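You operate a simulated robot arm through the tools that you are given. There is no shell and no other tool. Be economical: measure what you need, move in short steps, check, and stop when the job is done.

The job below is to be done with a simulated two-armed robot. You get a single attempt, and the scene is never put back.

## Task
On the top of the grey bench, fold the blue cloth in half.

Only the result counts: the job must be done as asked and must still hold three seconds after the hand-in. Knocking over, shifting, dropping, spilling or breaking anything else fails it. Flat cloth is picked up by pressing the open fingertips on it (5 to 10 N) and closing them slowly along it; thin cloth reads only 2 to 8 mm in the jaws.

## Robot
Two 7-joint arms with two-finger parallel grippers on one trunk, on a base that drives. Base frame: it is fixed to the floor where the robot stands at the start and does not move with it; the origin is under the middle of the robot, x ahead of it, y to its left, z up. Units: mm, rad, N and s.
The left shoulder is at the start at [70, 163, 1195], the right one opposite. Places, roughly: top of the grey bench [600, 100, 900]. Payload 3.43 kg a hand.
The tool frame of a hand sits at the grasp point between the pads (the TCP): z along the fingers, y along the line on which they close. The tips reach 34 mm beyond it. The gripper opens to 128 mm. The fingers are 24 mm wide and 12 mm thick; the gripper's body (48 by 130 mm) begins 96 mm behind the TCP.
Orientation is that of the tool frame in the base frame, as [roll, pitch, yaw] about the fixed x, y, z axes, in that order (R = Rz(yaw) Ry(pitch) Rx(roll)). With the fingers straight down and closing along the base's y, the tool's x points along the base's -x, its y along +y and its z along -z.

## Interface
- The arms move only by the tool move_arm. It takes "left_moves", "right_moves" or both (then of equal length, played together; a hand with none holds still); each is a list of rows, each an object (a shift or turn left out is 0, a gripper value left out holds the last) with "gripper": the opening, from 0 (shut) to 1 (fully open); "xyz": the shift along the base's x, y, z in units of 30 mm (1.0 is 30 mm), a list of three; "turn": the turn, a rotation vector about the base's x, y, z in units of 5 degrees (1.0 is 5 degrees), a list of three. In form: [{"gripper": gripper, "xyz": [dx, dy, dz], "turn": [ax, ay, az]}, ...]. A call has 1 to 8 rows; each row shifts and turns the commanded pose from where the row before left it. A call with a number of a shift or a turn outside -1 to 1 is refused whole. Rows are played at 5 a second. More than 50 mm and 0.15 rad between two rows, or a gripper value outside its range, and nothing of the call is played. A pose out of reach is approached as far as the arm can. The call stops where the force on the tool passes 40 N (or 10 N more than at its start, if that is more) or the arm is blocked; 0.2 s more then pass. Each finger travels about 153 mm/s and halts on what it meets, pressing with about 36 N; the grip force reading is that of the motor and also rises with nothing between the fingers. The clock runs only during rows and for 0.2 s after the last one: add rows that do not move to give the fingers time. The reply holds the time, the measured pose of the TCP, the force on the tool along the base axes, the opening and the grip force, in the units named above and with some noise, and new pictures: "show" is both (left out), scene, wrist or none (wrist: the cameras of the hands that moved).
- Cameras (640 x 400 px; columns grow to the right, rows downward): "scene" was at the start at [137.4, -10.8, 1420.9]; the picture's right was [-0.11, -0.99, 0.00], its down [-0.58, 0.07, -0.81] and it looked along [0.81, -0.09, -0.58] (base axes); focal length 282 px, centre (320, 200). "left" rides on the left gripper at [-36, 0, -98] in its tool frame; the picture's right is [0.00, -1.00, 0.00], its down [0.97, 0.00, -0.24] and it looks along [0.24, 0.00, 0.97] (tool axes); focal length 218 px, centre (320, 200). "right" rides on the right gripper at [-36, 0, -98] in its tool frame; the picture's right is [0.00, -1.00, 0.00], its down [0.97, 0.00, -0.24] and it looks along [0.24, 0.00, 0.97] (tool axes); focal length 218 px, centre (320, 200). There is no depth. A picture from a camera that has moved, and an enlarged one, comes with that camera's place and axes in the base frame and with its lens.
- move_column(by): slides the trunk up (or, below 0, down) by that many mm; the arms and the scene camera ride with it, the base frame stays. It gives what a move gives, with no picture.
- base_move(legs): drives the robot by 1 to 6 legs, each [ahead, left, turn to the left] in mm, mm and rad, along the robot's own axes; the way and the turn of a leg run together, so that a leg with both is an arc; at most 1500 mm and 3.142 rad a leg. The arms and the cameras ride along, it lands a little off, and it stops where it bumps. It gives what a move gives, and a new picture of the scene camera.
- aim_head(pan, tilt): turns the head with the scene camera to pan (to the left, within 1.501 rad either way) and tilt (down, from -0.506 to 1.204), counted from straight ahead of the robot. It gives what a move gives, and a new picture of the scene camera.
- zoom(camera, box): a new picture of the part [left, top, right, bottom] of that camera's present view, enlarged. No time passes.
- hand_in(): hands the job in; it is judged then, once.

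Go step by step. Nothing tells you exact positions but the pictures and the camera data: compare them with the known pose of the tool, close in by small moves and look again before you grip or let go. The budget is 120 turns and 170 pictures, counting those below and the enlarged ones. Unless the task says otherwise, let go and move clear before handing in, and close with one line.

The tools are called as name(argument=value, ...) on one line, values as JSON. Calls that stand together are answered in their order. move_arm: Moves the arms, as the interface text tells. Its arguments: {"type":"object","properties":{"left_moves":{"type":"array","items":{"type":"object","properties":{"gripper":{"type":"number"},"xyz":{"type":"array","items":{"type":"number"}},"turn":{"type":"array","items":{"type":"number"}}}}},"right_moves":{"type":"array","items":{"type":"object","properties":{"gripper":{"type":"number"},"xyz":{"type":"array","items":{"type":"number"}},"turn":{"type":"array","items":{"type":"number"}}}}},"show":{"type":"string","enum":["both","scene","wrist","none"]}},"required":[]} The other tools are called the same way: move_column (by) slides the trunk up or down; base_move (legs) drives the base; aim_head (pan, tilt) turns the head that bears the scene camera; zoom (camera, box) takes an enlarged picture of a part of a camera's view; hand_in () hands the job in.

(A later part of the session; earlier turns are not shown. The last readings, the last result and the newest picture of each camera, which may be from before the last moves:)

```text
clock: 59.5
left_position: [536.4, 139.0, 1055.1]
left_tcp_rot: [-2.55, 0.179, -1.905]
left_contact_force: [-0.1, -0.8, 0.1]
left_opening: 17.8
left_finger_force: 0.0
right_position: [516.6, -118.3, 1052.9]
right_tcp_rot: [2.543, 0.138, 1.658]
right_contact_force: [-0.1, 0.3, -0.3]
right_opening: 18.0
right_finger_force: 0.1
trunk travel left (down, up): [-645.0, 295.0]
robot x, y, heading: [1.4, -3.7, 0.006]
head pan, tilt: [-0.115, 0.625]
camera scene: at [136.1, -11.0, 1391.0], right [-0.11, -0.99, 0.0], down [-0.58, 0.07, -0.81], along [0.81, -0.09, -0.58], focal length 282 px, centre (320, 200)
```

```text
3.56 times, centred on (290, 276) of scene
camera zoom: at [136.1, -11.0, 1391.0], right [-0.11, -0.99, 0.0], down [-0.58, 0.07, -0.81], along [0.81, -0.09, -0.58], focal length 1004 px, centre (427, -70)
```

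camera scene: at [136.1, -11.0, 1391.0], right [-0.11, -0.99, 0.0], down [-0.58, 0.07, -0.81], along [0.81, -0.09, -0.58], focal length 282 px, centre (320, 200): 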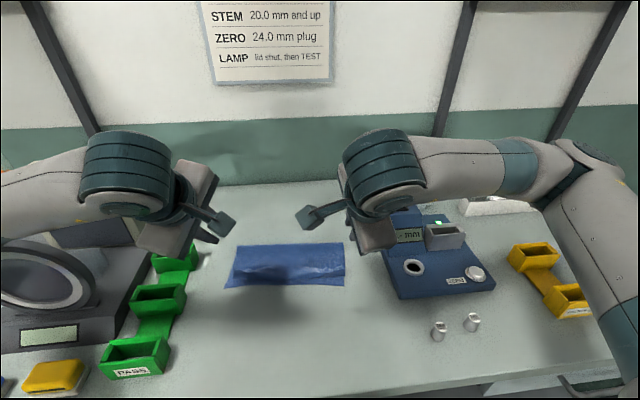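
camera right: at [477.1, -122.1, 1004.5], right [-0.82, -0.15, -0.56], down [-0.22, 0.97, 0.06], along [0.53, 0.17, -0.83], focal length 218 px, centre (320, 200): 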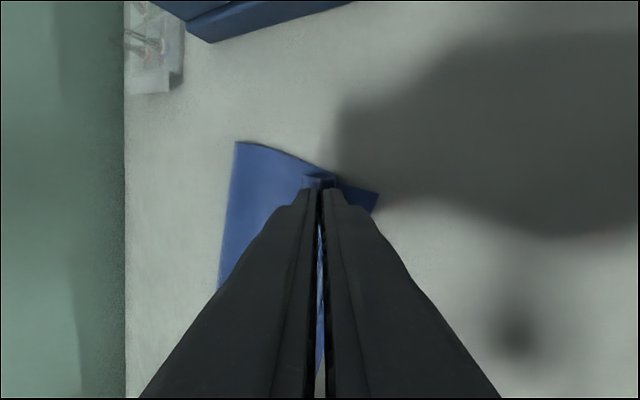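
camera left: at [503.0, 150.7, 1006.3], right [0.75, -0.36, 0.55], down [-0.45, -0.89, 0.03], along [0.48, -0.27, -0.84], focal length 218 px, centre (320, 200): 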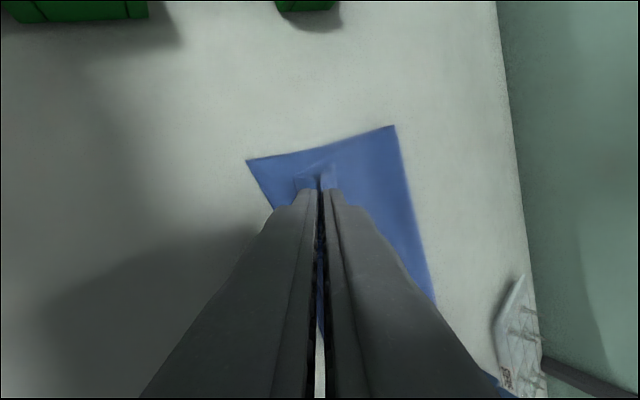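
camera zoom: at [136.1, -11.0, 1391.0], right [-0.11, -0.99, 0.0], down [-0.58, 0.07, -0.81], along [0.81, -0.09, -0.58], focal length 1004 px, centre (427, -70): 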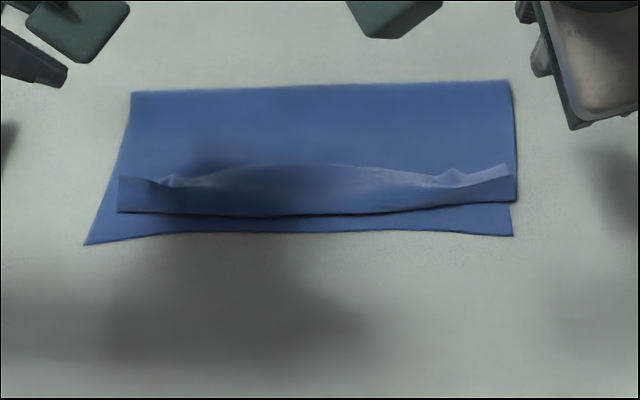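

Excellent: the crease is at x≈669/653 and the layers line up, with just a ~25 mm strip standing up. I'll turn the hands back to the normal yaw and use open, vertical fingertips to push that strip over toward the near edge.

move_arm(left_moves=[{"gripper": 0.47, "turn": [0.07, 0.9, 0], "xyz": [0.3, 0, 0]}, {"turn": [0.07, 0.9, 0], "xyz": [0.3, 0, 0]}, {"turn": [0.07, 0.9, 0], "xyz": [0.3, 0, 0]}, {"turn": [0.07, 0.9, 0], "xyz": [0.3, 0, 0]}, {"turn": [0.07, 0.9, 0], "xyz": [0.3, 0, 0]}, {"turn": [0.07, 0.9, 0], "xyz": [0.3, 0, 0]}, {"turn": [0.07, 0.9, 0], "xyz": [0.3, 0, 0]}, {"turn": [0.07, 0.9, 0], "xyz": [0.3, 0, 0]}], right_moves=[{"gripper": 0.47, "turn": [0.07, 0.9, 0], "xyz": [0.3, 0, 0]}, {"turn": [0.07, 0.9, 0], "xyz": [0.3, 0, 0]}, {"turn": [0.07, 0.9, 0], "xyz": [0.3, 0, 0]}, {"turn": [0.07, 0.9, 0], "xyz": [0.3, 0, 0]}, {"turn": [0.07, 0.9, 0], "xyz": [0.3, 0, 0]}, {"turn": [0.07, 0.9, 0], "xyz": [0.3, 0, 0]}, {"turn": [0.07, 0.9, 0], "xyz": [0.3, 0, 0]}, {"turn": [0.07, 0.9, 0], "xyz": [0.3, 0, 0]}], show="none")

move_arm(left_moves=[{"turn": [0, 0, -1]}, {"turn": [0, 0, -1]}, {"turn": [0, 0, -1]}, {"turn": [0, 0, -1]}, {"turn": [0, 0, -1]}, {"turn": [0, 0, -1]}, {"turn": [0, 0, -1]}, {"turn": [0, 0, -1]}], right_moves=[{"turn": [0, 0, 1]}, {"turn": [0, 0, 1]}, {"turn": [0, 0, 1]}, {"turn": [0, 0, 1]}, {"turn": [0, 0, 1]}, {"turn": [0, 0, 1]}, {"turn": [0, 0, 1]}, {"turn": [0, 0, 1]}], show="none")

move_arm(left_moves=[{"turn": [0, 0, -1]}, {"turn": [0, 0, -1]}, {"turn": [0, 0, -1]}, {"turn": [0, 0, -1]}, {"turn": [0, 0, -1]}, {"turn": [0, 0, -1]}, {"turn": [0, 0, -1]}], right_moves=[{"turn": [0, 0, 1]}, {"turn": [0, 0, 1]}, {"turn": [0, 0, 1]}, {"turn": [0, 0, 1]}, {"turn": [0, 0, 1]}, {"turn": [0, 0, 1]}, {"turn": [0, 0, 1]}], show="wrist")

```text
clock: 61.3
left_position: [609.4, 140.0, 1051.7]
left_tcp_rot: [3.124, -0.005, -1.957]
left_contact_force: [0.0, 0.0, 0.4]
left_opening: 60.3
left_finger_force: 0.1
right_position: [591.7, -119.3, 1052.4]
right_tcp_rot: [-3.118, 0.016, 1.709]
right_contact_force: [-0.1, -0.3, -0.3]
right_opening: 60.2
right_finger_force: 0.0
trunk travel left (down, up): [-645.0, 295.0]
robot x, y, heading: [-0.7, -0.6, 0.0]
head pan, tilt: [-0.115, 0.625]
```

```text
clock: 63.1
left_position: [608.8, 140.2, 1054.0]
left_tcp_rot: [3.125, -0.003, -2.658]
left_contact_force: [0.5, 0.7, 0.2]
left_opening: 60.2
left_finger_force: 0.1
right_position: [590.9, -118.2, 1053.3]
right_tcp_rot: [-3.118, 0.015, 2.408]
right_contact_force: [0.3, -1.0, 0.3]
right_opening: 60.3
right_finger_force: 0.3
trunk travel left (down, up): [-645.0, 295.0]
robot x, y, heading: [-1.1, -0.6, 0.004]
head pan, tilt: [-0.115, 0.625]
```

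```text
clock: 64.7
left_position: [607.3, 139.4, 1053.6]
left_tcp_rot: [3.125, -0.004, 3.014]
left_contact_force: [0.8, -0.9, 0.7]
left_opening: 60.3
left_finger_force: 0.1
right_position: [592.5, -117.1, 1053.8]
right_tcp_rot: [-3.119, 0.018, 3.017]
right_contact_force: [0.0, 0.0, 0.1]
right_opening: 60.3
right_finger_force: 0.1
trunk travel left (down, up): [-645.0, 295.0]
robot x, y, heading: [1.3, -1.2, -0.003]
head pan, tilt: [-0.115, 0.625]
camera right: at [626.4, -121.5, 1151.3], right [-0.12, -0.99, 0.02], down [-0.97, 0.12, 0.22], along [-0.22, 0.01, -0.97], focal length 218 px, centre (320, 200)
camera left: at [643.9, 134.2, 1151.2], right [-0.13, -0.99, -0.02], down [-0.96, 0.12, 0.24], along [-0.24, 0.05, -0.97], focal length 218 px, centre (320, 200)
```

right: 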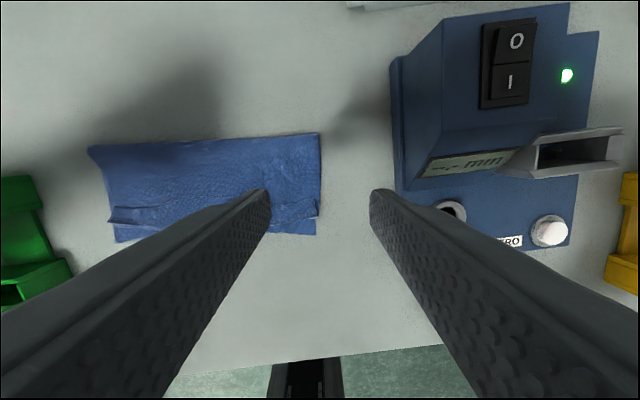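
left: 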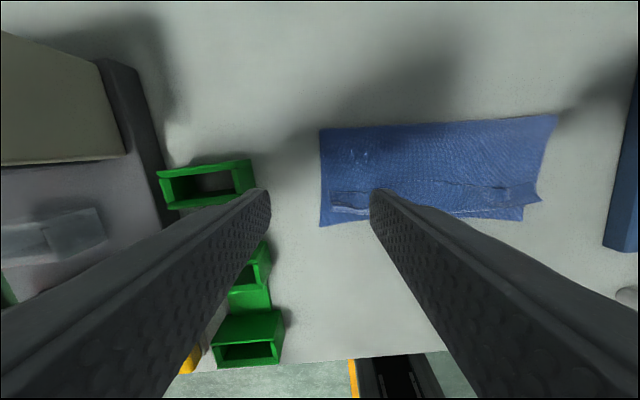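

move_arm(left_moves=[{"xyz": [0.1, -0.85, -0.6]}, {"xyz": [0.1, -0.85, -0.7]}, {"xyz": [0, 0, -0.8]}, {"xyz": [0, 0, -0.6]}], right_moves=[{"xyz": [0.1, 0.8, -0.6]}, {"xyz": [0.1, 0.8, -0.7]}, {"xyz": [0, 0, -0.8]}, {"xyz": [0, 0, -0.6]}], show="both")

zoom(camera="scene", box=[210, 220, 370, 320])

```text
clock: 65.7
left_position: [614.3, 89.3, 973.3]
left_tcp_rot: [3.128, -0.006, 3.017]
left_contact_force: [-0.1, 0.4, -0.2]
left_opening: 60.3
left_finger_force: 0.0
right_position: [595.9, -69.7, 971.6]
right_tcp_rot: [-3.118, 0.016, 3.018]
right_contact_force: [0.6, 0.8, -1.5]
right_opening: 59.9
right_finger_force: 0.1
trunk travel left (down, up): [-645.0, 295.0]
robot x, y, heading: [-0.2, 0.8, -0.001]
head pan, tilt: [-0.115, 0.625]
camera scene: at [138.2, -10.7, 1390.9], right [-0.11, -0.99, 0.0], down [-0.58, 0.07, -0.81], along [0.81, -0.09, -0.58], focal length 282 px, centre (320, 200)
camera right: at [630.6, -72.9, 1070.0], right [-0.12, -0.99, 0.02], down [-0.97, 0.13, 0.22], along [-0.23, 0.01, -0.97], focal length 218 px, centre (320, 200)
camera left: at [651.1, 84.0, 1069.8], right [-0.13, -0.99, -0.02], down [-0.96, 0.12, 0.24], along [-0.24, 0.05, -0.97], focal length 218 px, centre (320, 200)
```

scene: 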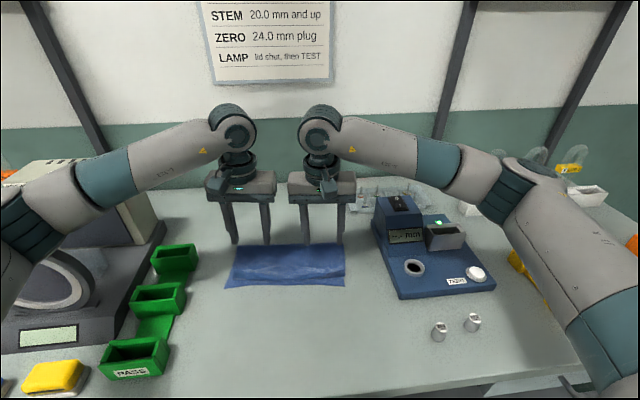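
right: 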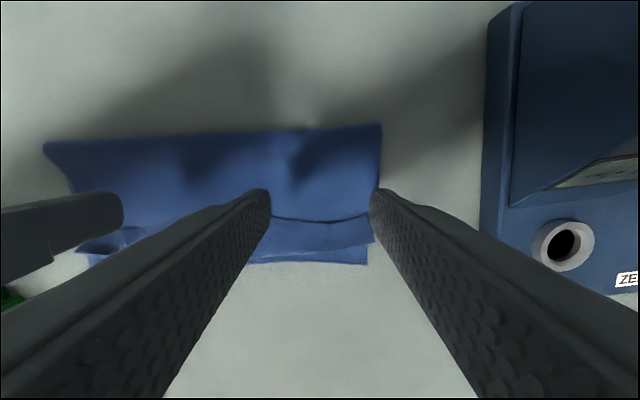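
left: 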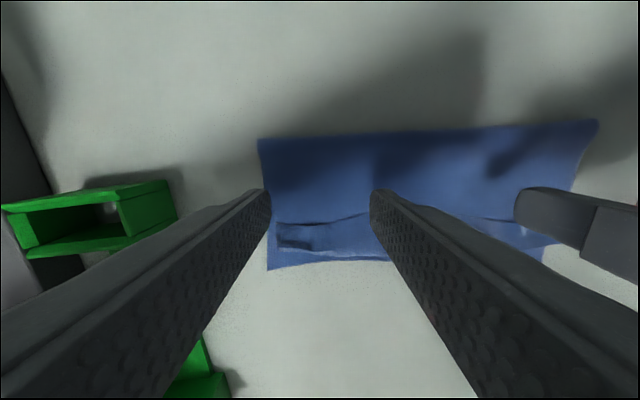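

```text
4.00 times, centred on (290, 270) of scene
camera zoom: at [138.2, -10.7, 1390.9], right [-0.11, -0.99, 0.0], down [-0.58, 0.07, -0.81], along [0.81, -0.09, -0.58], focal length 1130 px, centre (440, -80)
```

zoom: 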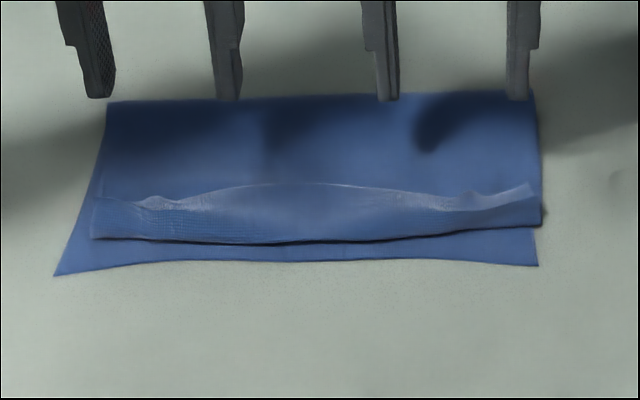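

The strip's free edge is raised at x≈587 (left) and x≈568 (right), and the fingertips are behind it. I'll lower to just above the upper layer and sweep slowly toward the near side.

move_arm(left_moves=[{"xyz": [0, -0.2, -0.7]}, {"xyz": [0, 0, -0.7]}, {"xyz": [0, 0, -0.35]}, {"xyz": [0, 0, -0.05]}, {}], right_moves=[{"xyz": [0, 0, -0.7]}, {"xyz": [0, 0, -0.65]}, {"xyz": [0, 0, -0.35]}, {"xyz": [0, 0, -0.05]}, {}], show="none")

move_arm(left_moves=[{"xyz": [-0.3, 0.02, 0]}, {"xyz": [-0.3, 0.02, 0]}, {"xyz": [-0.3, 0.02, 0]}, {"xyz": [-0.3, 0.02, 0]}], right_moves=[{"xyz": [-0.3, 0.02, 0]}, {"xyz": [-0.3, 0.02, 0]}, {"xyz": [-0.3, 0.02, 0]}, {"xyz": [-0.3, 0.02, 0]}], show="wrist")

```text
clock: 66.9
left_position: [605.5, 82.0, 925.4]
left_tcp_rot: [3.121, 0.006, 3.018]
left_contact_force: [0.6, 0.6, -0.2]
left_opening: 60.4
left_finger_force: 0.1
right_position: [589.1, -72.6, 926.4]
right_tcp_rot: [-3.124, 0.027, 3.018]
right_contact_force: [-0.1, -0.1, 1.0]
right_opening: 60.4
right_finger_force: 0.1
trunk travel left (down, up): [-645.0, 295.0]
robot x, y, heading: [-2.4, -2.3, -0.001]
head pan, tilt: [-0.115, 0.625]
```

```text
clock: 67.9
left_position: [569.0, 77.8, 924.8]
left_tcp_rot: [3.117, 0.003, 3.015]
left_contact_force: [-0.9, 0.2, -0.1]
left_opening: 60.3
left_finger_force: 0.1
right_position: [553.6, -71.1, 926.4]
right_tcp_rot: [-3.128, 0.026, 3.015]
right_contact_force: [-0.3, -0.4, 0.3]
right_opening: 60.3
right_finger_force: 0.1
trunk travel left (down, up): [-645.0, 295.0]
robot x, y, heading: [-0.3, 3.7, -0.002]
head pan, tilt: [-0.115, 0.625]
camera right: at [587.0, -76.6, 1023.9], right [-0.12, -0.99, 0.01], down [-0.97, 0.12, 0.21], along [-0.21, 0.01, -0.98], focal length 218 px, centre (320, 200)
camera left: at [603.9, 71.8, 1022.5], right [-0.13, -0.99, -0.02], down [-0.96, 0.12, 0.24], along [-0.23, 0.05, -0.97], focal length 218 px, centre (320, 200)
```

right: 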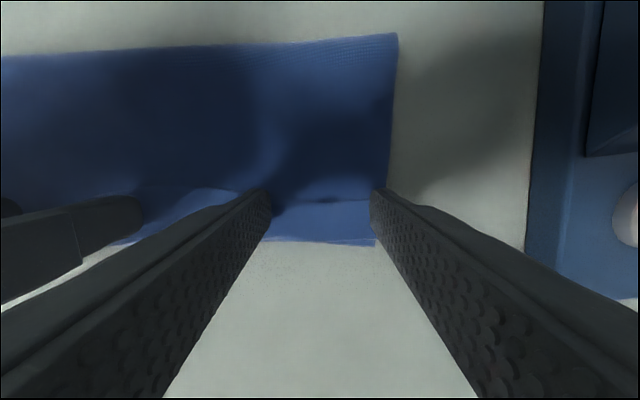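
left: 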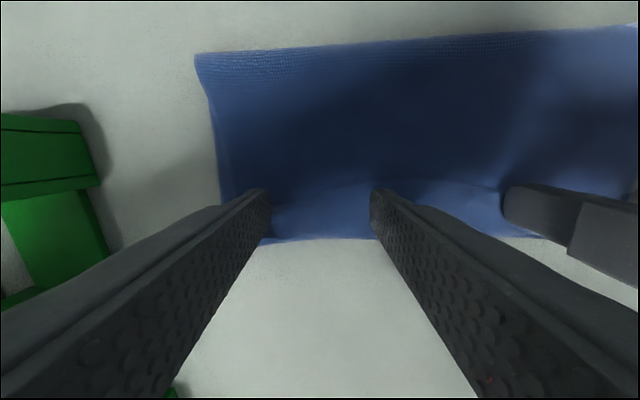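

The fingers are pushing into the strip without dragging the layers. Continuing the sweep past the near edge.

move_arm(left_moves=[{"xyz": [-0.3, 0.02, -0.03]}, {"xyz": [-0.3, 0.02, -0.03]}, {"xyz": [-0.3, 0.02, 0]}, {"xyz": [-0.3, 0.02, 0]}, {"xyz": [-0.3, 0.02, 0]}], right_moves=[{"xyz": [-0.3, 0.02, -0.05]}, {"xyz": [-0.3, 0.02, -0.03]}, {"xyz": [-0.3, 0.02, 0]}, {"xyz": [-0.3, 0.02, 0]}, {"xyz": [-0.3, 0.02, 0]}])

zoom(camera="scene", box=[210, 220, 370, 320])

```text
clock: 69.1
left_position: [529.0, 86.4, 920.4]
left_tcp_rot: [3.12, 0.003, 3.021]
left_contact_force: [-0.7, -1.0, -1.3]
left_opening: 60.3
left_finger_force: 0.0
right_position: [510.6, -66.6, 920.3]
right_tcp_rot: [-3.124, 0.026, 3.019]
right_contact_force: [-0.2, -0.1, 0.2]
right_opening: 60.4
right_finger_force: 0.1
trunk travel left (down, up): [-645.0, 295.0]
robot x, y, heading: [0.6, 0.8, -0.001]
head pan, tilt: [-0.115, 0.625]
camera scene: at [127.0, -13.9, 1391.9], right [-0.11, -0.99, 0.0], down [-0.57, 0.07, -0.82], along [0.81, -0.09, -0.58], focal length 282 px, centre (320, 200)
camera right: at [544.8, -69.3, 1019.2], right [-0.12, -0.99, 0.02], down [-0.97, 0.12, 0.22], along [-0.22, 0.01, -0.98], focal length 218 px, centre (320, 200)
camera left: at [562.9, 80.7, 1019.4], right [-0.12, -0.99, -0.02], down [-0.96, 0.11, 0.24], along [-0.23, 0.05, -0.97], focal length 218 px, centre (320, 200)
```

scene: 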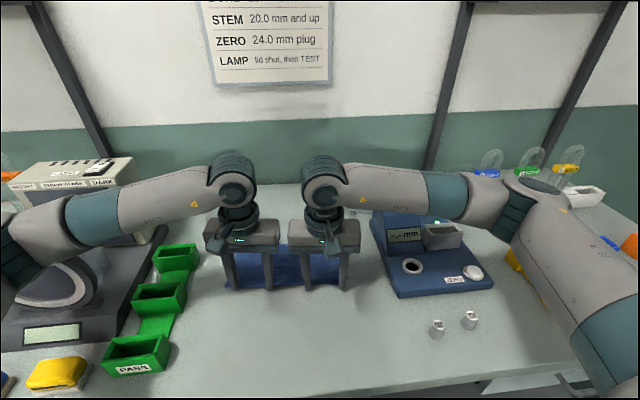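
right: 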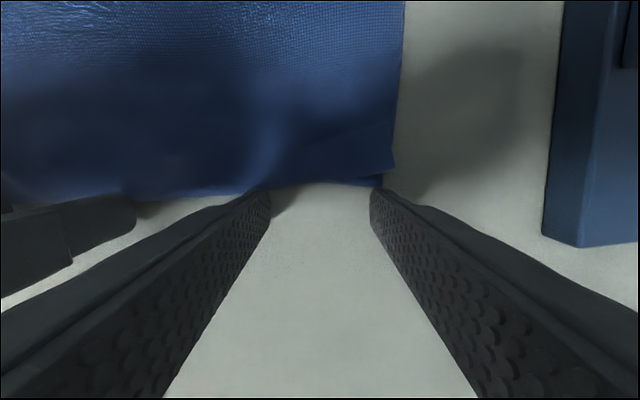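
left: 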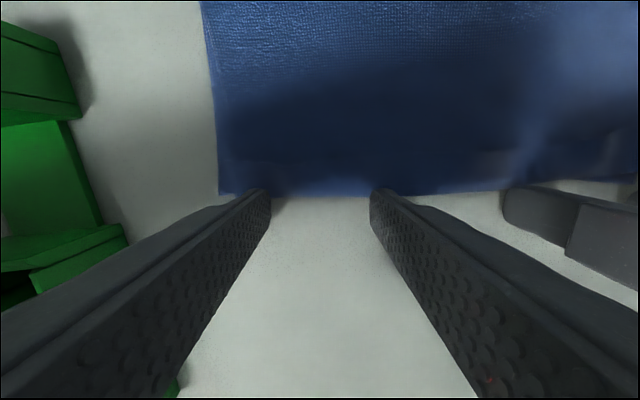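

```text
4.00 times, centred on (290, 270) of scene
camera zoom: at [127.0, -13.9, 1391.9], right [-0.11, -0.99, 0.0], down [-0.57, 0.07, -0.82], along [0.81, -0.09, -0.58], focal length 1130 px, centre (440, -80)
```

zoom: 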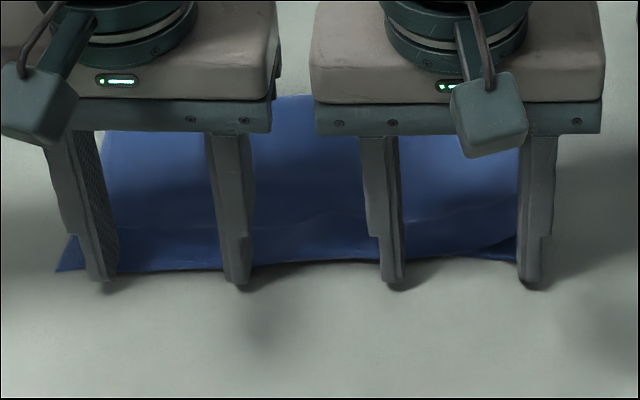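

The strip appears to have turned over and lies along the near edge. I'll raise the hands and look.

move_arm(left_moves=[{"xyz": [-0.1, 0, 0.6]}, {"xyz": [0, 0.3, 1]}, {"xyz": [0, 0.7, 1]}, {"xyz": [0, 0.9, 1]}, {"xyz": [0, 0.9, 0.5]}], right_moves=[{"xyz": [-0.1, 0, 0.6]}, {"xyz": [0, -0.3, 1]}, {"xyz": [0, -0.7, 1]}, {"xyz": [0, -0.9, 1]}, {"xyz": [0, -0.9, 0.5]}])

zoom(camera="scene", box=[210, 220, 370, 320])

```text
clock: 70.3
left_position: [530.1, 172.1, 1042.9]
left_tcp_rot: [3.127, -0.005, 3.016]
left_contact_force: [-0.1, -0.4, -0.6]
left_opening: 60.1
left_finger_force: 0.0
right_position: [513.2, -147.9, 1038.7]
right_tcp_rot: [-3.122, 0.015, 3.019]
right_contact_force: [0.0, 0.3, -0.3]
right_opening: 60.2
right_finger_force: 0.0
trunk travel left (down, up): [-645.0, 295.0]
robot x, y, heading: [0.4, 2.3, 0.003]
head pan, tilt: [-0.115, 0.625]
camera scene: at [137.8, -10.9, 1390.8], right [-0.12, -0.99, 0.0], down [-0.58, 0.07, -0.81], along [0.81, -0.09, -0.58], focal length 282 px, centre (320, 200)
camera right: at [548.0, -151.9, 1138.1], right [-0.12, -0.99, 0.02], down [-0.97, 0.13, 0.22], along [-0.23, 0.01, -0.97], focal length 218 px, centre (320, 200)
camera left: at [566.1, 166.3, 1141.1], right [-0.13, -0.99, -0.02], down [-0.96, 0.12, 0.24], along [-0.24, 0.05, -0.97], focal length 218 px, centre (320, 200)
```

scene: 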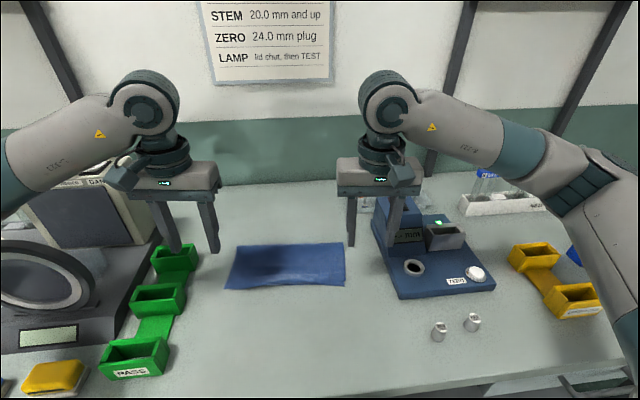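
right: 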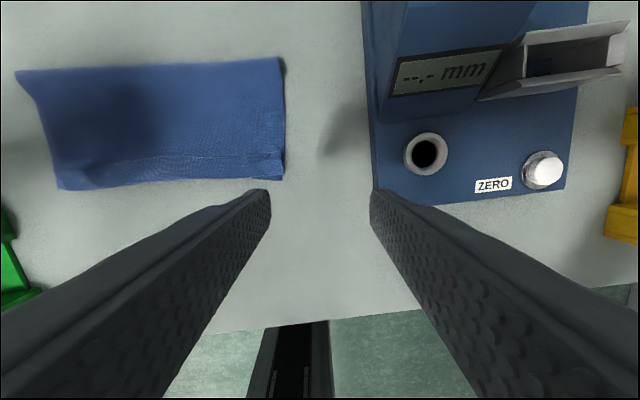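
left: 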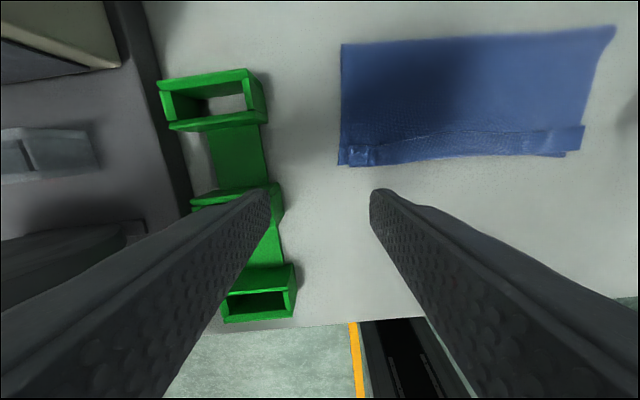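

```text
4.00 times, centred on (290, 270) of scene
camera zoom: at [137.8, -10.9, 1390.8], right [-0.12, -0.99, 0.0], down [-0.58, 0.07, -0.81], along [0.81, -0.09, -0.58], focal length 1130 px, centre (440, -80)
```

zoom: 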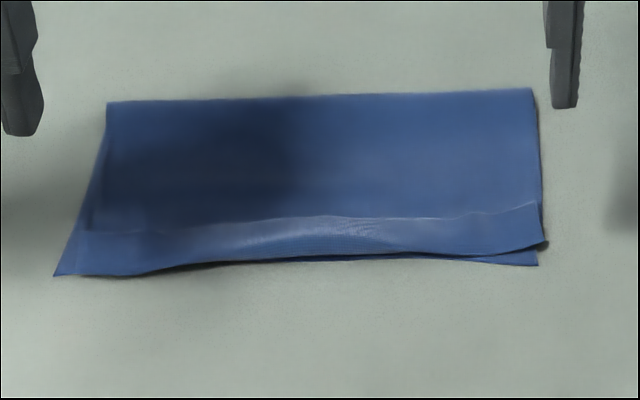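

zoom(camera="left", box=[320, 80, 620, 200])

zoom(camera="right", box=[10, 110, 310, 210])

zoom(camera="scene", box=[220, 260, 360, 300])

```text
2.13 times, centred on (470, 140) of left
camera zoom: at [566.1, 166.3, 1141.1], right [-0.13, -0.99, -0.02], down [-0.96, 0.12, 0.24], along [-0.24, 0.05, -0.97], focal length 466 px, centre (0, 328)
```

zoom: 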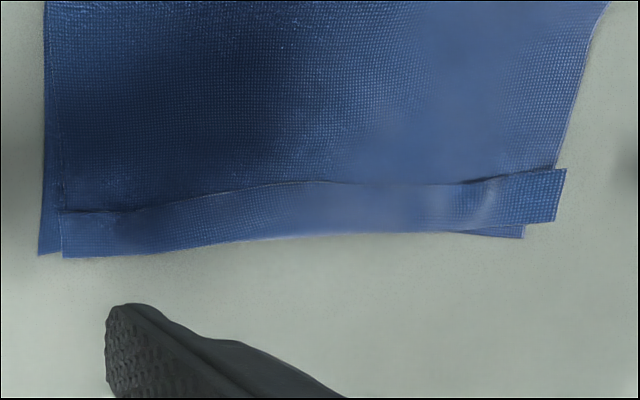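

```text
2.13 times, centred on (160, 160) of right
camera zoom: at [548.0, -151.9, 1138.1], right [-0.12, -0.99, 0.02], down [-0.97, 0.13, 0.22], along [-0.23, 0.01, -0.97], focal length 466 px, centre (661, 285)
```

zoom: 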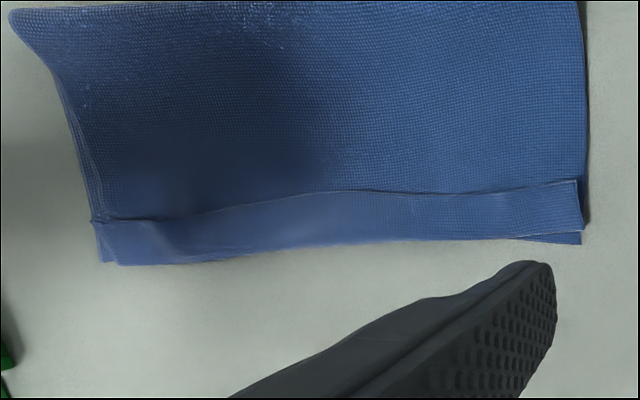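

```text
4.57 times, centred on (290, 280) of scene
camera zoom: at [137.8, -10.9, 1390.8], right [-0.12, -0.99, 0.0], down [-0.58, 0.07, -0.81], along [0.81, -0.09, -0.58], focal length 1291 px, centre (457, -166)
```

zoom: 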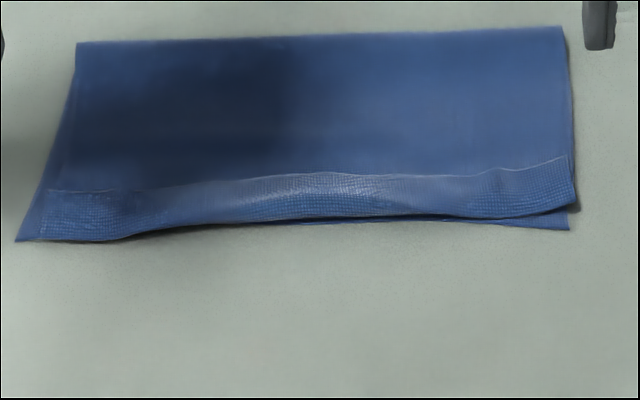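

The strip (about 25 mm) is still turned back, though it now lies with its turn right on the near edge and everything else is flat. I'll pinch just the strip's free edge near both ends (left ≈(563,108), right ≈(554,-85)) and flip it over.

move_arm(left_moves=[{"gripper": 0.25, "xyz": [0.3, -0.6, -0.5]}, {"xyz": [0.3, -0.6, -0.6]}, {"xyz": [0.3, -0.55, -0.7]}, {"xyz": [0.2, -0.4, -0.8]}, {"xyz": [0, 0, -0.5]}], right_moves=[{"gripper": 0.25, "xyz": [0.4, 0.6, -0.5]}, {"xyz": [0.4, 0.6, -0.6]}, {"xyz": [0.35, 0.55, -0.7]}, {"xyz": [0.2, 0.35, -0.8]}, {"xyz": [0, 0, -0.4]}], show="wrist")

```text
clock: 71.5
left_position: [557.3, 106.2, 950.9]
left_tcp_rot: [3.122, 0.002, 3.019]
left_contact_force: [1.0, 0.3, -0.4]
left_opening: 31.8
left_finger_force: 0.1
right_position: [546.6, -88.0, 954.0]
right_tcp_rot: [-3.124, 0.025, 3.017]
right_contact_force: [0.2, 0.6, 0.1]
right_opening: 31.9
right_finger_force: 0.2
trunk travel left (down, up): [-645.0, 295.0]
robot x, y, heading: [-1.8, 0.4, -0.003]
head pan, tilt: [-0.115, 0.625]
camera right: at [580.9, -90.5, 1052.3], right [-0.12, -0.99, 0.02], down [-0.97, 0.12, 0.22], along [-0.22, 0.01, -0.98], focal length 218 px, centre (320, 200)
camera left: at [592.7, 99.9, 1048.0], right [-0.12, -0.99, -0.02], down [-0.96, 0.12, 0.24], along [-0.23, 0.05, -0.97], focal length 218 px, centre (320, 200)
```

right: 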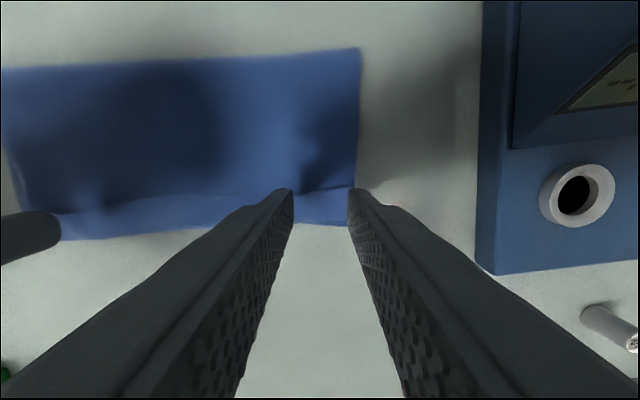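
left: 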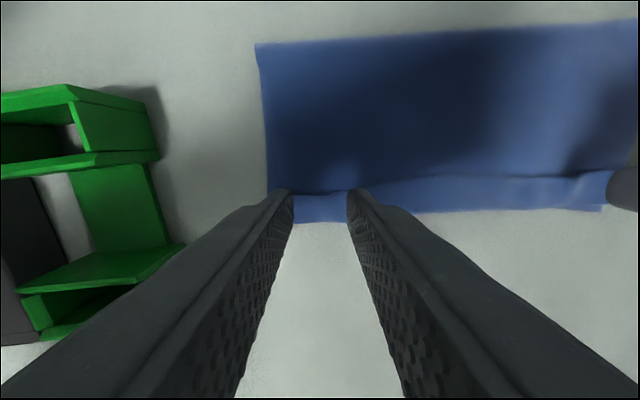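

Overlap is a bit deep, so I'll shift both about 5 mm toward far and slightly inward, then lower.

move_arm(left_moves=[{"xyz": [0.2, -0.27, -0.3]}, {"xyz": [0, 0, -0.4]}, {"xyz": [0, 0, -0.25]}, {}], right_moves=[{"xyz": [0.22, 0.13, -0.4]}, {"xyz": [0, 0, -0.4]}, {"xyz": [0, 0, -0.25]}, {}], show="wrist")

```text
clock: 72.5
left_position: [562.9, 96.8, 921.0]
left_tcp_rot: [3.12, 0.003, 3.017]
left_contact_force: [0.0, 0.3, 1.1]
left_opening: 31.8
left_finger_force: 0.0
right_position: [553.9, -84.8, 922.7]
right_tcp_rot: [-3.123, 0.024, 3.016]
right_contact_force: [-0.4, 0.2, -0.2]
right_opening: 32.0
right_finger_force: 0.1
trunk travel left (down, up): [-645.0, 295.0]
robot x, y, heading: [0.7, -2.1, 0.007]
head pan, tilt: [-0.115, 0.625]
camera right: at [587.7, -88.4, 1021.1], right [-0.12, -0.99, 0.02], down [-0.97, 0.13, 0.22], along [-0.22, 0.01, -0.98], focal length 218 px, centre (320, 200)
camera left: at [598.1, 90.0, 1019.8], right [-0.13, -0.99, -0.02], down [-0.96, 0.12, 0.24], along [-0.23, 0.05, -0.97], focal length 218 px, centre (320, 200)
```

right: 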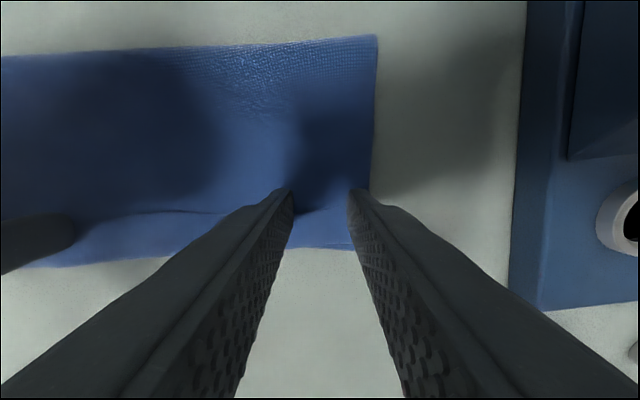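
left: 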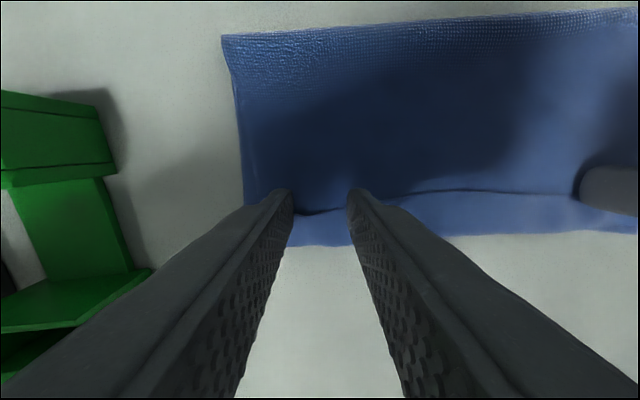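

The overlap is now about 8 mm on both. I'll press lightly and check.

move_arm(left_moves=[{"xyz": [0, 0, -0.08]}, {}], right_moves=[{"xyz": [0, 0, -0.13]}, {}], show="none")

```text
clock: 73.1
left_position: [563.9, 97.4, 920.4]
left_tcp_rot: [3.123, 0.003, 3.016]
left_contact_force: [-1.0, -0.6, 0.0]
left_opening: 31.9
left_finger_force: 0.0
right_position: [553.6, -85.0, 918.4]
right_tcp_rot: [-3.125, 0.025, 3.019]
right_contact_force: [-0.1, 0.2, 1.1]
right_opening: 32.0
right_finger_force: 0.1
trunk travel left (down, up): [-645.0, 295.0]
robot x, y, heading: [1.6, 0.5, -0.0]
head pan, tilt: [-0.115, 0.625]
```

move_arm(left_moves=[{"xyz": [0, 0, -0.12]}, {}], right_moves=[{"xyz": [0, 0, -0.06]}, {}], show="none")

```text
clock: 73.7
left_position: [564.2, 97.1, 916.9]
left_tcp_rot: [3.122, 0.003, 3.015]
left_contact_force: [-2.1, 1.1, 7.7]
left_opening: 31.7
left_finger_force: 0.0
right_position: [553.0, -82.2, 917.8]
right_tcp_rot: [-3.123, 0.025, 3.017]
right_contact_force: [0.2, -1.9, 6.5]
right_opening: 31.8
right_finger_force: 0.1
trunk travel left (down, up): [-645.0, 295.0]
robot x, y, heading: [-0.5, 4.4, -0.0]
head pan, tilt: [-0.115, 0.625]
```

Contact is about 7 N on both. Closing slowly.

move_arm(left_moves=[{"gripper": 0.22}, {"gripper": 0.18}, {"gripper": 0.14}, {"gripper": 0.1}, {"gripper": 0.06}, {"gripper": 0.03}, {"gripper": 0}, {}], right_moves=[{"gripper": 0.22}, {"gripper": 0.18}, {"gripper": 0.14}, {"gripper": 0.1}, {"gripper": 0.06}, {"gripper": 0.03}, {"gripper": 0}, {}], show="wrist")

```text
clock: 75.5
left_position: [563.3, 95.6, 916.4]
left_tcp_rot: [3.121, 0.003, 3.016]
left_contact_force: [-0.7, -5.5, 17.3]
left_opening: 3.0
left_finger_force: 36.1
right_position: [553.6, -83.9, 915.8]
right_tcp_rot: [-3.125, 0.023, 3.015]
right_contact_force: [0.1, 1.0, 9.5]
right_opening: 1.6
right_finger_force: 35.7
trunk travel left (down, up): [-645.0, 295.0]
robot x, y, heading: [2.2, 1.1, -0.001]
head pan, tilt: [-0.115, 0.625]
camera right: at [587.6, -87.0, 1015.9], right [-0.12, -0.99, 0.02], down [-0.97, 0.13, 0.22], along [-0.22, 0.01, -0.98], focal length 218 px, centre (320, 200)
camera left: at [599.0, 89.8, 1014.9], right [-0.13, -0.99, -0.02], down [-0.96, 0.12, 0.24], along [-0.23, 0.05, -0.97], focal length 218 px, centre (320, 200)
```

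right: 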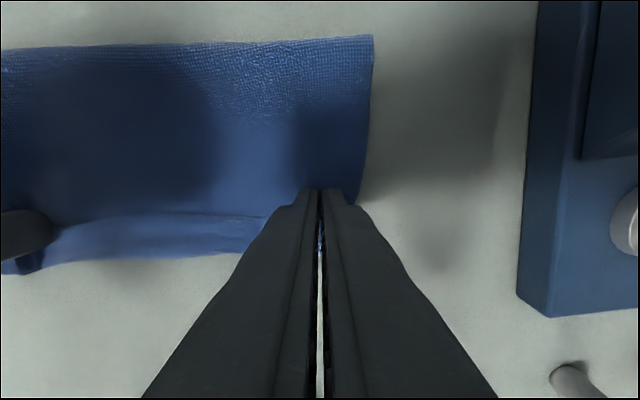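
left: 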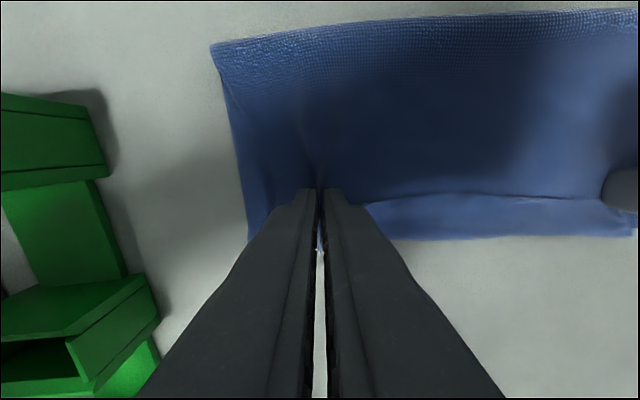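

The left reads 3.0 mm, so it may have caught the layer below as well. The right reads 1.6 mm. I'll lift slightly and look.

move_arm(left_moves=[{"xyz": [0, 0, 0.4]}, {"xyz": [0, 0, 0.4]}], right_moves=[{"xyz": [0, 0, 0.4]}, {"xyz": [0, 0, 0.4]}])

zoom(camera="scene", box=[210, 220, 370, 320])

```text
clock: 76.1
left_position: [562.0, 109.8, 936.5]
left_tcp_rot: [3.129, -0.003, 3.027]
left_contact_force: [0.4, -2.7, 1.1]
left_opening: 2.7
left_finger_force: 35.7
right_position: [552.0, -71.8, 940.9]
right_tcp_rot: [-3.115, 0.026, 3.02]
right_contact_force: [0.2, 2.1, -0.7]
right_opening: 0.9
right_finger_force: 35.4
trunk travel left (down, up): [-645.0, 295.0]
robot x, y, heading: [-2.3, -0.6, 0.007]
head pan, tilt: [-0.115, 0.625]
camera scene: at [126.4, -1.7, 1390.8], right [-0.11, -0.99, 0.01], down [-0.57, 0.06, -0.82], along [0.81, -0.09, -0.58], focal length 282 px, centre (320, 200)
camera right: at [586.7, -74.4, 1039.5], right [-0.12, -0.99, 0.03], down [-0.97, 0.12, 0.22], along [-0.22, 0.0, -0.98], focal length 218 px, centre (320, 200)
camera left: at [597.1, 104.5, 1033.4], right [-0.12, -0.99, -0.01], down [-0.96, 0.11, 0.24], along [-0.24, 0.04, -0.97], focal length 218 px, centre (320, 200)
```

scene: 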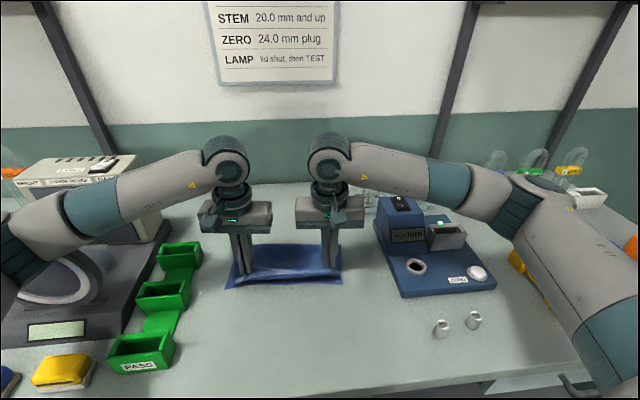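
right: 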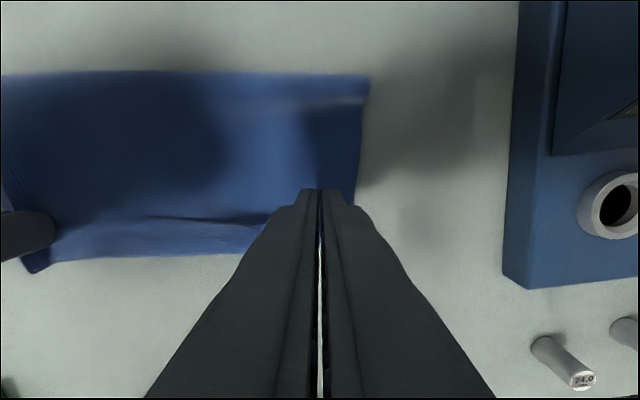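
left: 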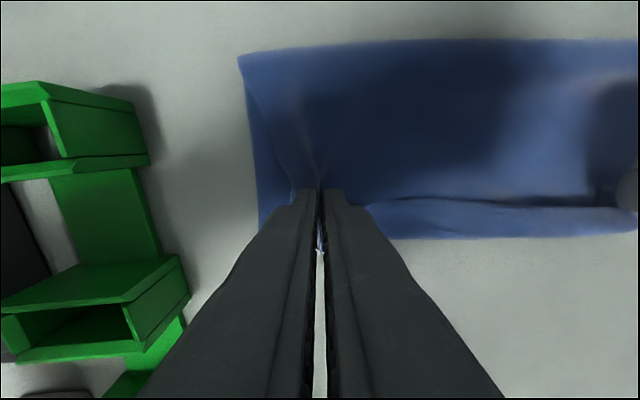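

```text
4.00 times, centred on (290, 270) of scene
camera zoom: at [126.4, -1.7, 1390.8], right [-0.11, -0.99, 0.01], down [-0.57, 0.06, -0.82], along [0.81, -0.09, -0.58], focal length 1130 px, centre (440, -80)
```

zoom: 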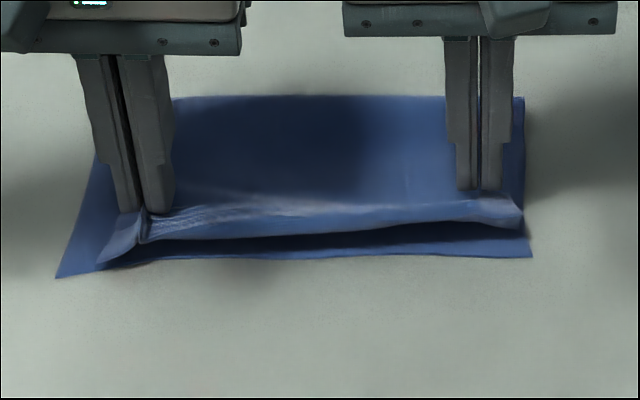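

The left picked up both layers and the right slipped off. I'll set the left down, release, and look again before retrying more gently.

move_arm(left_moves=[{"xyz": [0, -0.2, -0.4]}, {"xyz": [0, -0.1, -0.15]}, {"gripper": 0.08}, {"gripper": 0.16}, {"gripper": 0.25}, {"xyz": [0, 0, 0.6]}, {"xyz": [0, 0, 1]}], right_moves=[{}, {}, {"gripper": 0.08}, {"gripper": 0.16}, {"gripper": 0.25}, {"xyz": [0, 0, 0.3]}, {"xyz": [0, 0, 0.8]}])

zoom(camera="scene", box=[210, 220, 370, 320])

```text
clock: 77.7
left_position: [578.4, 78.7, 969.5]
left_tcp_rot: [3.119, -0.009, 3.005]
left_contact_force: [0.9, -1.5, -0.4]
left_opening: 32.1
left_finger_force: 0.1
right_position: [570.3, -91.2, 966.6]
right_tcp_rot: [-3.125, 0.007, 3.01]
right_contact_force: [0.8, -1.2, -0.5]
right_opening: 32.0
right_finger_force: 0.0
trunk travel left (down, up): [-645.0, 295.0]
robot x, y, heading: [2.9, 1.7, -0.008]
head pan, tilt: [-0.115, 0.625]
camera scene: at [147.9, -21.0, 1390.8], right [-0.12, -0.99, -0.01], down [-0.59, 0.08, -0.81], along [0.8, -0.09, -0.59], focal length 282 px, centre (320, 200)
camera right: at [604.3, -95.3, 1065.9], right [-0.13, -0.99, 0.02], down [-0.96, 0.13, 0.23], along [-0.23, 0.01, -0.97], focal length 218 px, centre (320, 200)
camera left: at [614.2, 71.2, 1066.8], right [-0.14, -0.99, -0.02], down [-0.96, 0.13, 0.25], along [-0.24, 0.05, -0.97], focal length 218 px, centre (320, 200)
```

scene: 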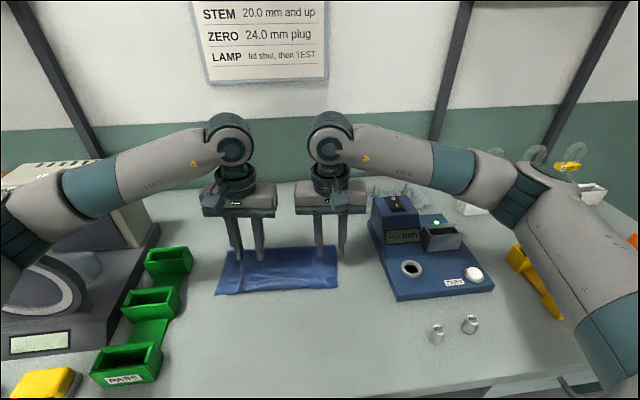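
right: 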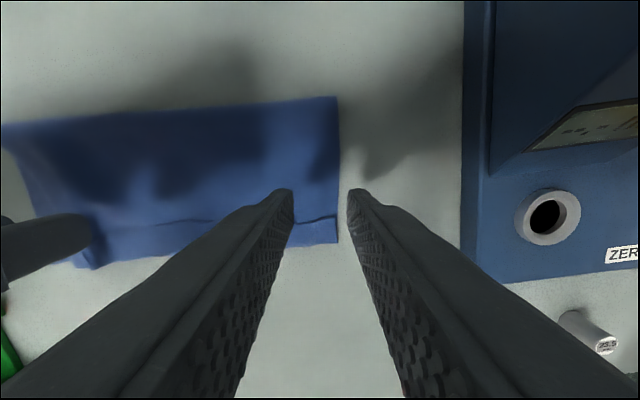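
left: 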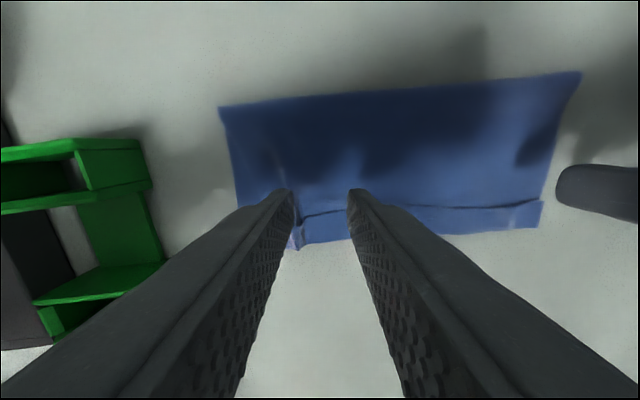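

```text
4.00 times, centred on (290, 270) of scene
camera zoom: at [147.9, -21.0, 1390.8], right [-0.12, -0.99, -0.01], down [-0.59, 0.08, -0.81], along [0.8, -0.09, -0.59], focal length 1130 px, centre (440, -80)
```

zoom: 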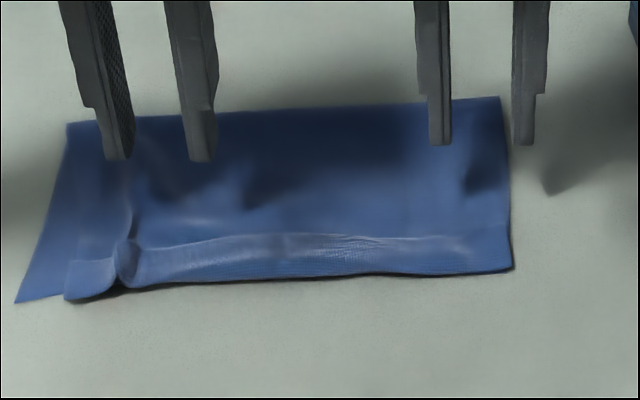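

The left ridge stands up on the strip. The robot seems to be swaying slightly, so I'll let it settle and get fresh views.

move_arm(left_moves=[{"xyz": [0, 0, 0.3]}, {}, {}, {}, {}], right_moves=[{"xyz": [0, 0, 0.3]}, {}, {}, {}, {}], show="wrist")

zoom(camera="scene", box=[210, 220, 370, 320])

```text
clock: 78.9
left_position: [570.6, 90.3, 977.7]
left_tcp_rot: [3.126, -0.004, 3.015]
left_contact_force: [0.0, 0.1, -0.5]
left_opening: 32.3
left_finger_force: 0.1
right_position: [560.9, -80.7, 979.6]
right_tcp_rot: [-3.119, 0.018, 3.018]
right_contact_force: [0.3, -0.3, 0.5]
right_opening: 32.0
right_finger_force: 0.2
trunk travel left (down, up): [-645.0, 295.0]
robot x, y, heading: [-0.4, -3.5, 0.0]
head pan, tilt: [-0.115, 0.625]
camera right: at [595.3, -83.8, 1077.8], right [-0.12, -0.99, 0.02], down [-0.97, 0.13, 0.22], along [-0.22, 0.01, -0.97], focal length 218 px, centre (320, 200)
camera left: at [605.7, 84.6, 1075.8], right [-0.13, -0.99, -0.02], down [-0.96, 0.12, 0.24], along [-0.24, 0.05, -0.97], focal length 218 px, centre (320, 200)
```

right: 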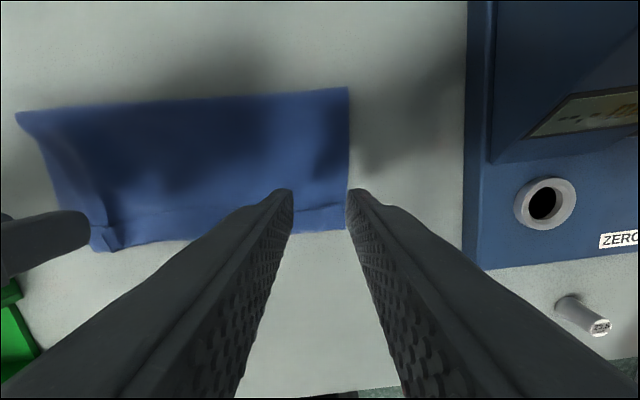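
left: 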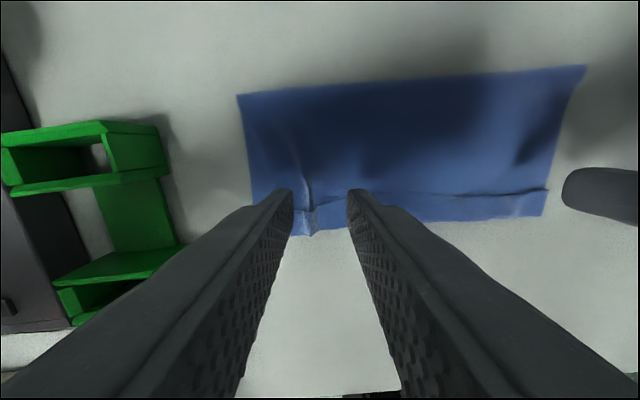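

```text
4.00 times, centred on (290, 270) of scene
camera zoom: at [137.4, -10.8, 1390.9], right [-0.12, -0.99, 0.0], down [-0.58, 0.07, -0.81], along [0.81, -0.09, -0.58], focal length 1130 px, centre (440, -80)
```

zoom: 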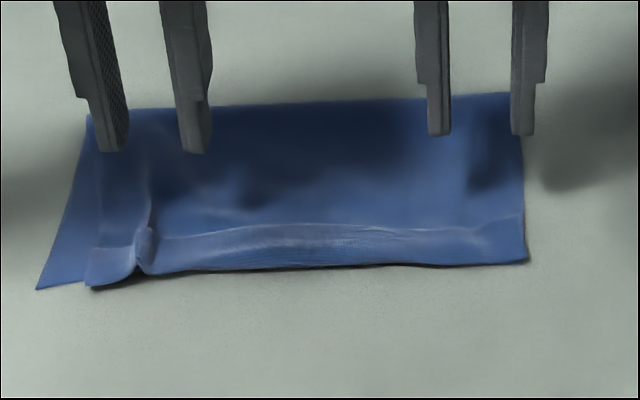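

The layers are flat and the fold sits on the midline within about 10 mm. What's left is the small ridge at the left corner, at about (555,103). I'll straddle it with the left fingers, press lightly and spread outward to flatten it.

move_arm(left_moves=[{"xyz": [-0.3, 0.22, -0.6]}, {"xyz": [-0.3, 0.22, -0.6]}, {"xyz": [0, 0, -0.5]}, {"xyz": [0, 0, -0.2]}, {}], right_moves=[{"xyz": [0, -0.5, 0.5]}, {"xyz": [0, -0.5, 0.5]}, {}, {}, {}], show="none")

zoom(camera="left", box=[200, 120, 440, 280])

```text
clock: 80.1
left_position: [549.0, 102.5, 920.9]
left_tcp_rot: [3.123, 0.001, 3.015]
left_contact_force: [-0.6, -0.5, 0.0]
left_opening: 32.2
left_finger_force: 0.1
right_position: [555.9, -110.6, 1011.3]
right_tcp_rot: [-3.123, 0.022, 3.017]
right_contact_force: [-0.4, -0.2, -0.1]
right_opening: 32.1
right_finger_force: 0.0
trunk travel left (down, up): [-645.0, 295.0]
robot x, y, heading: [-2.3, 1.8, -0.002]
head pan, tilt: [-0.115, 0.625]
```

```text
2.50 times, centred on (320, 200) of left
camera zoom: at [583.1, 96.8, 1019.9], right [-0.12, -0.99, -0.02], down [-0.96, 0.12, 0.24], along [-0.24, 0.05, -0.97], focal length 546 px, centre (320, 200)
```

zoom: 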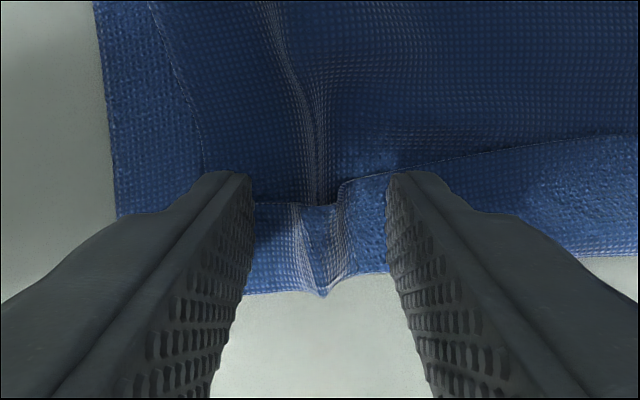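

The ridge is centred between the fingers. I'll press lightly, then spread outward to the left.

move_arm(left_moves=[{"xyz": [0, 0, -0.1]}, {"xyz": [0, 0, -0.06]}, {}], show="none")

```text
clock: 80.9
left_position: [549.5, 102.7, 918.2]
left_tcp_rot: [3.125, -0.001, 3.015]
left_contact_force: [-0.7, 0.1, 2.6]
left_opening: 31.8
left_finger_force: 0.2
right_position: [556.5, -111.0, 1011.9]
right_tcp_rot: [-3.124, 0.021, 3.017]
right_contact_force: [-0.2, 0.3, 0.3]
right_opening: 32.1
right_finger_force: 0.0
trunk travel left (down, up): [-645.0, 295.0]
robot x, y, heading: [-0.2, -0.2, 0.002]
head pan, tilt: [-0.115, 0.625]
```

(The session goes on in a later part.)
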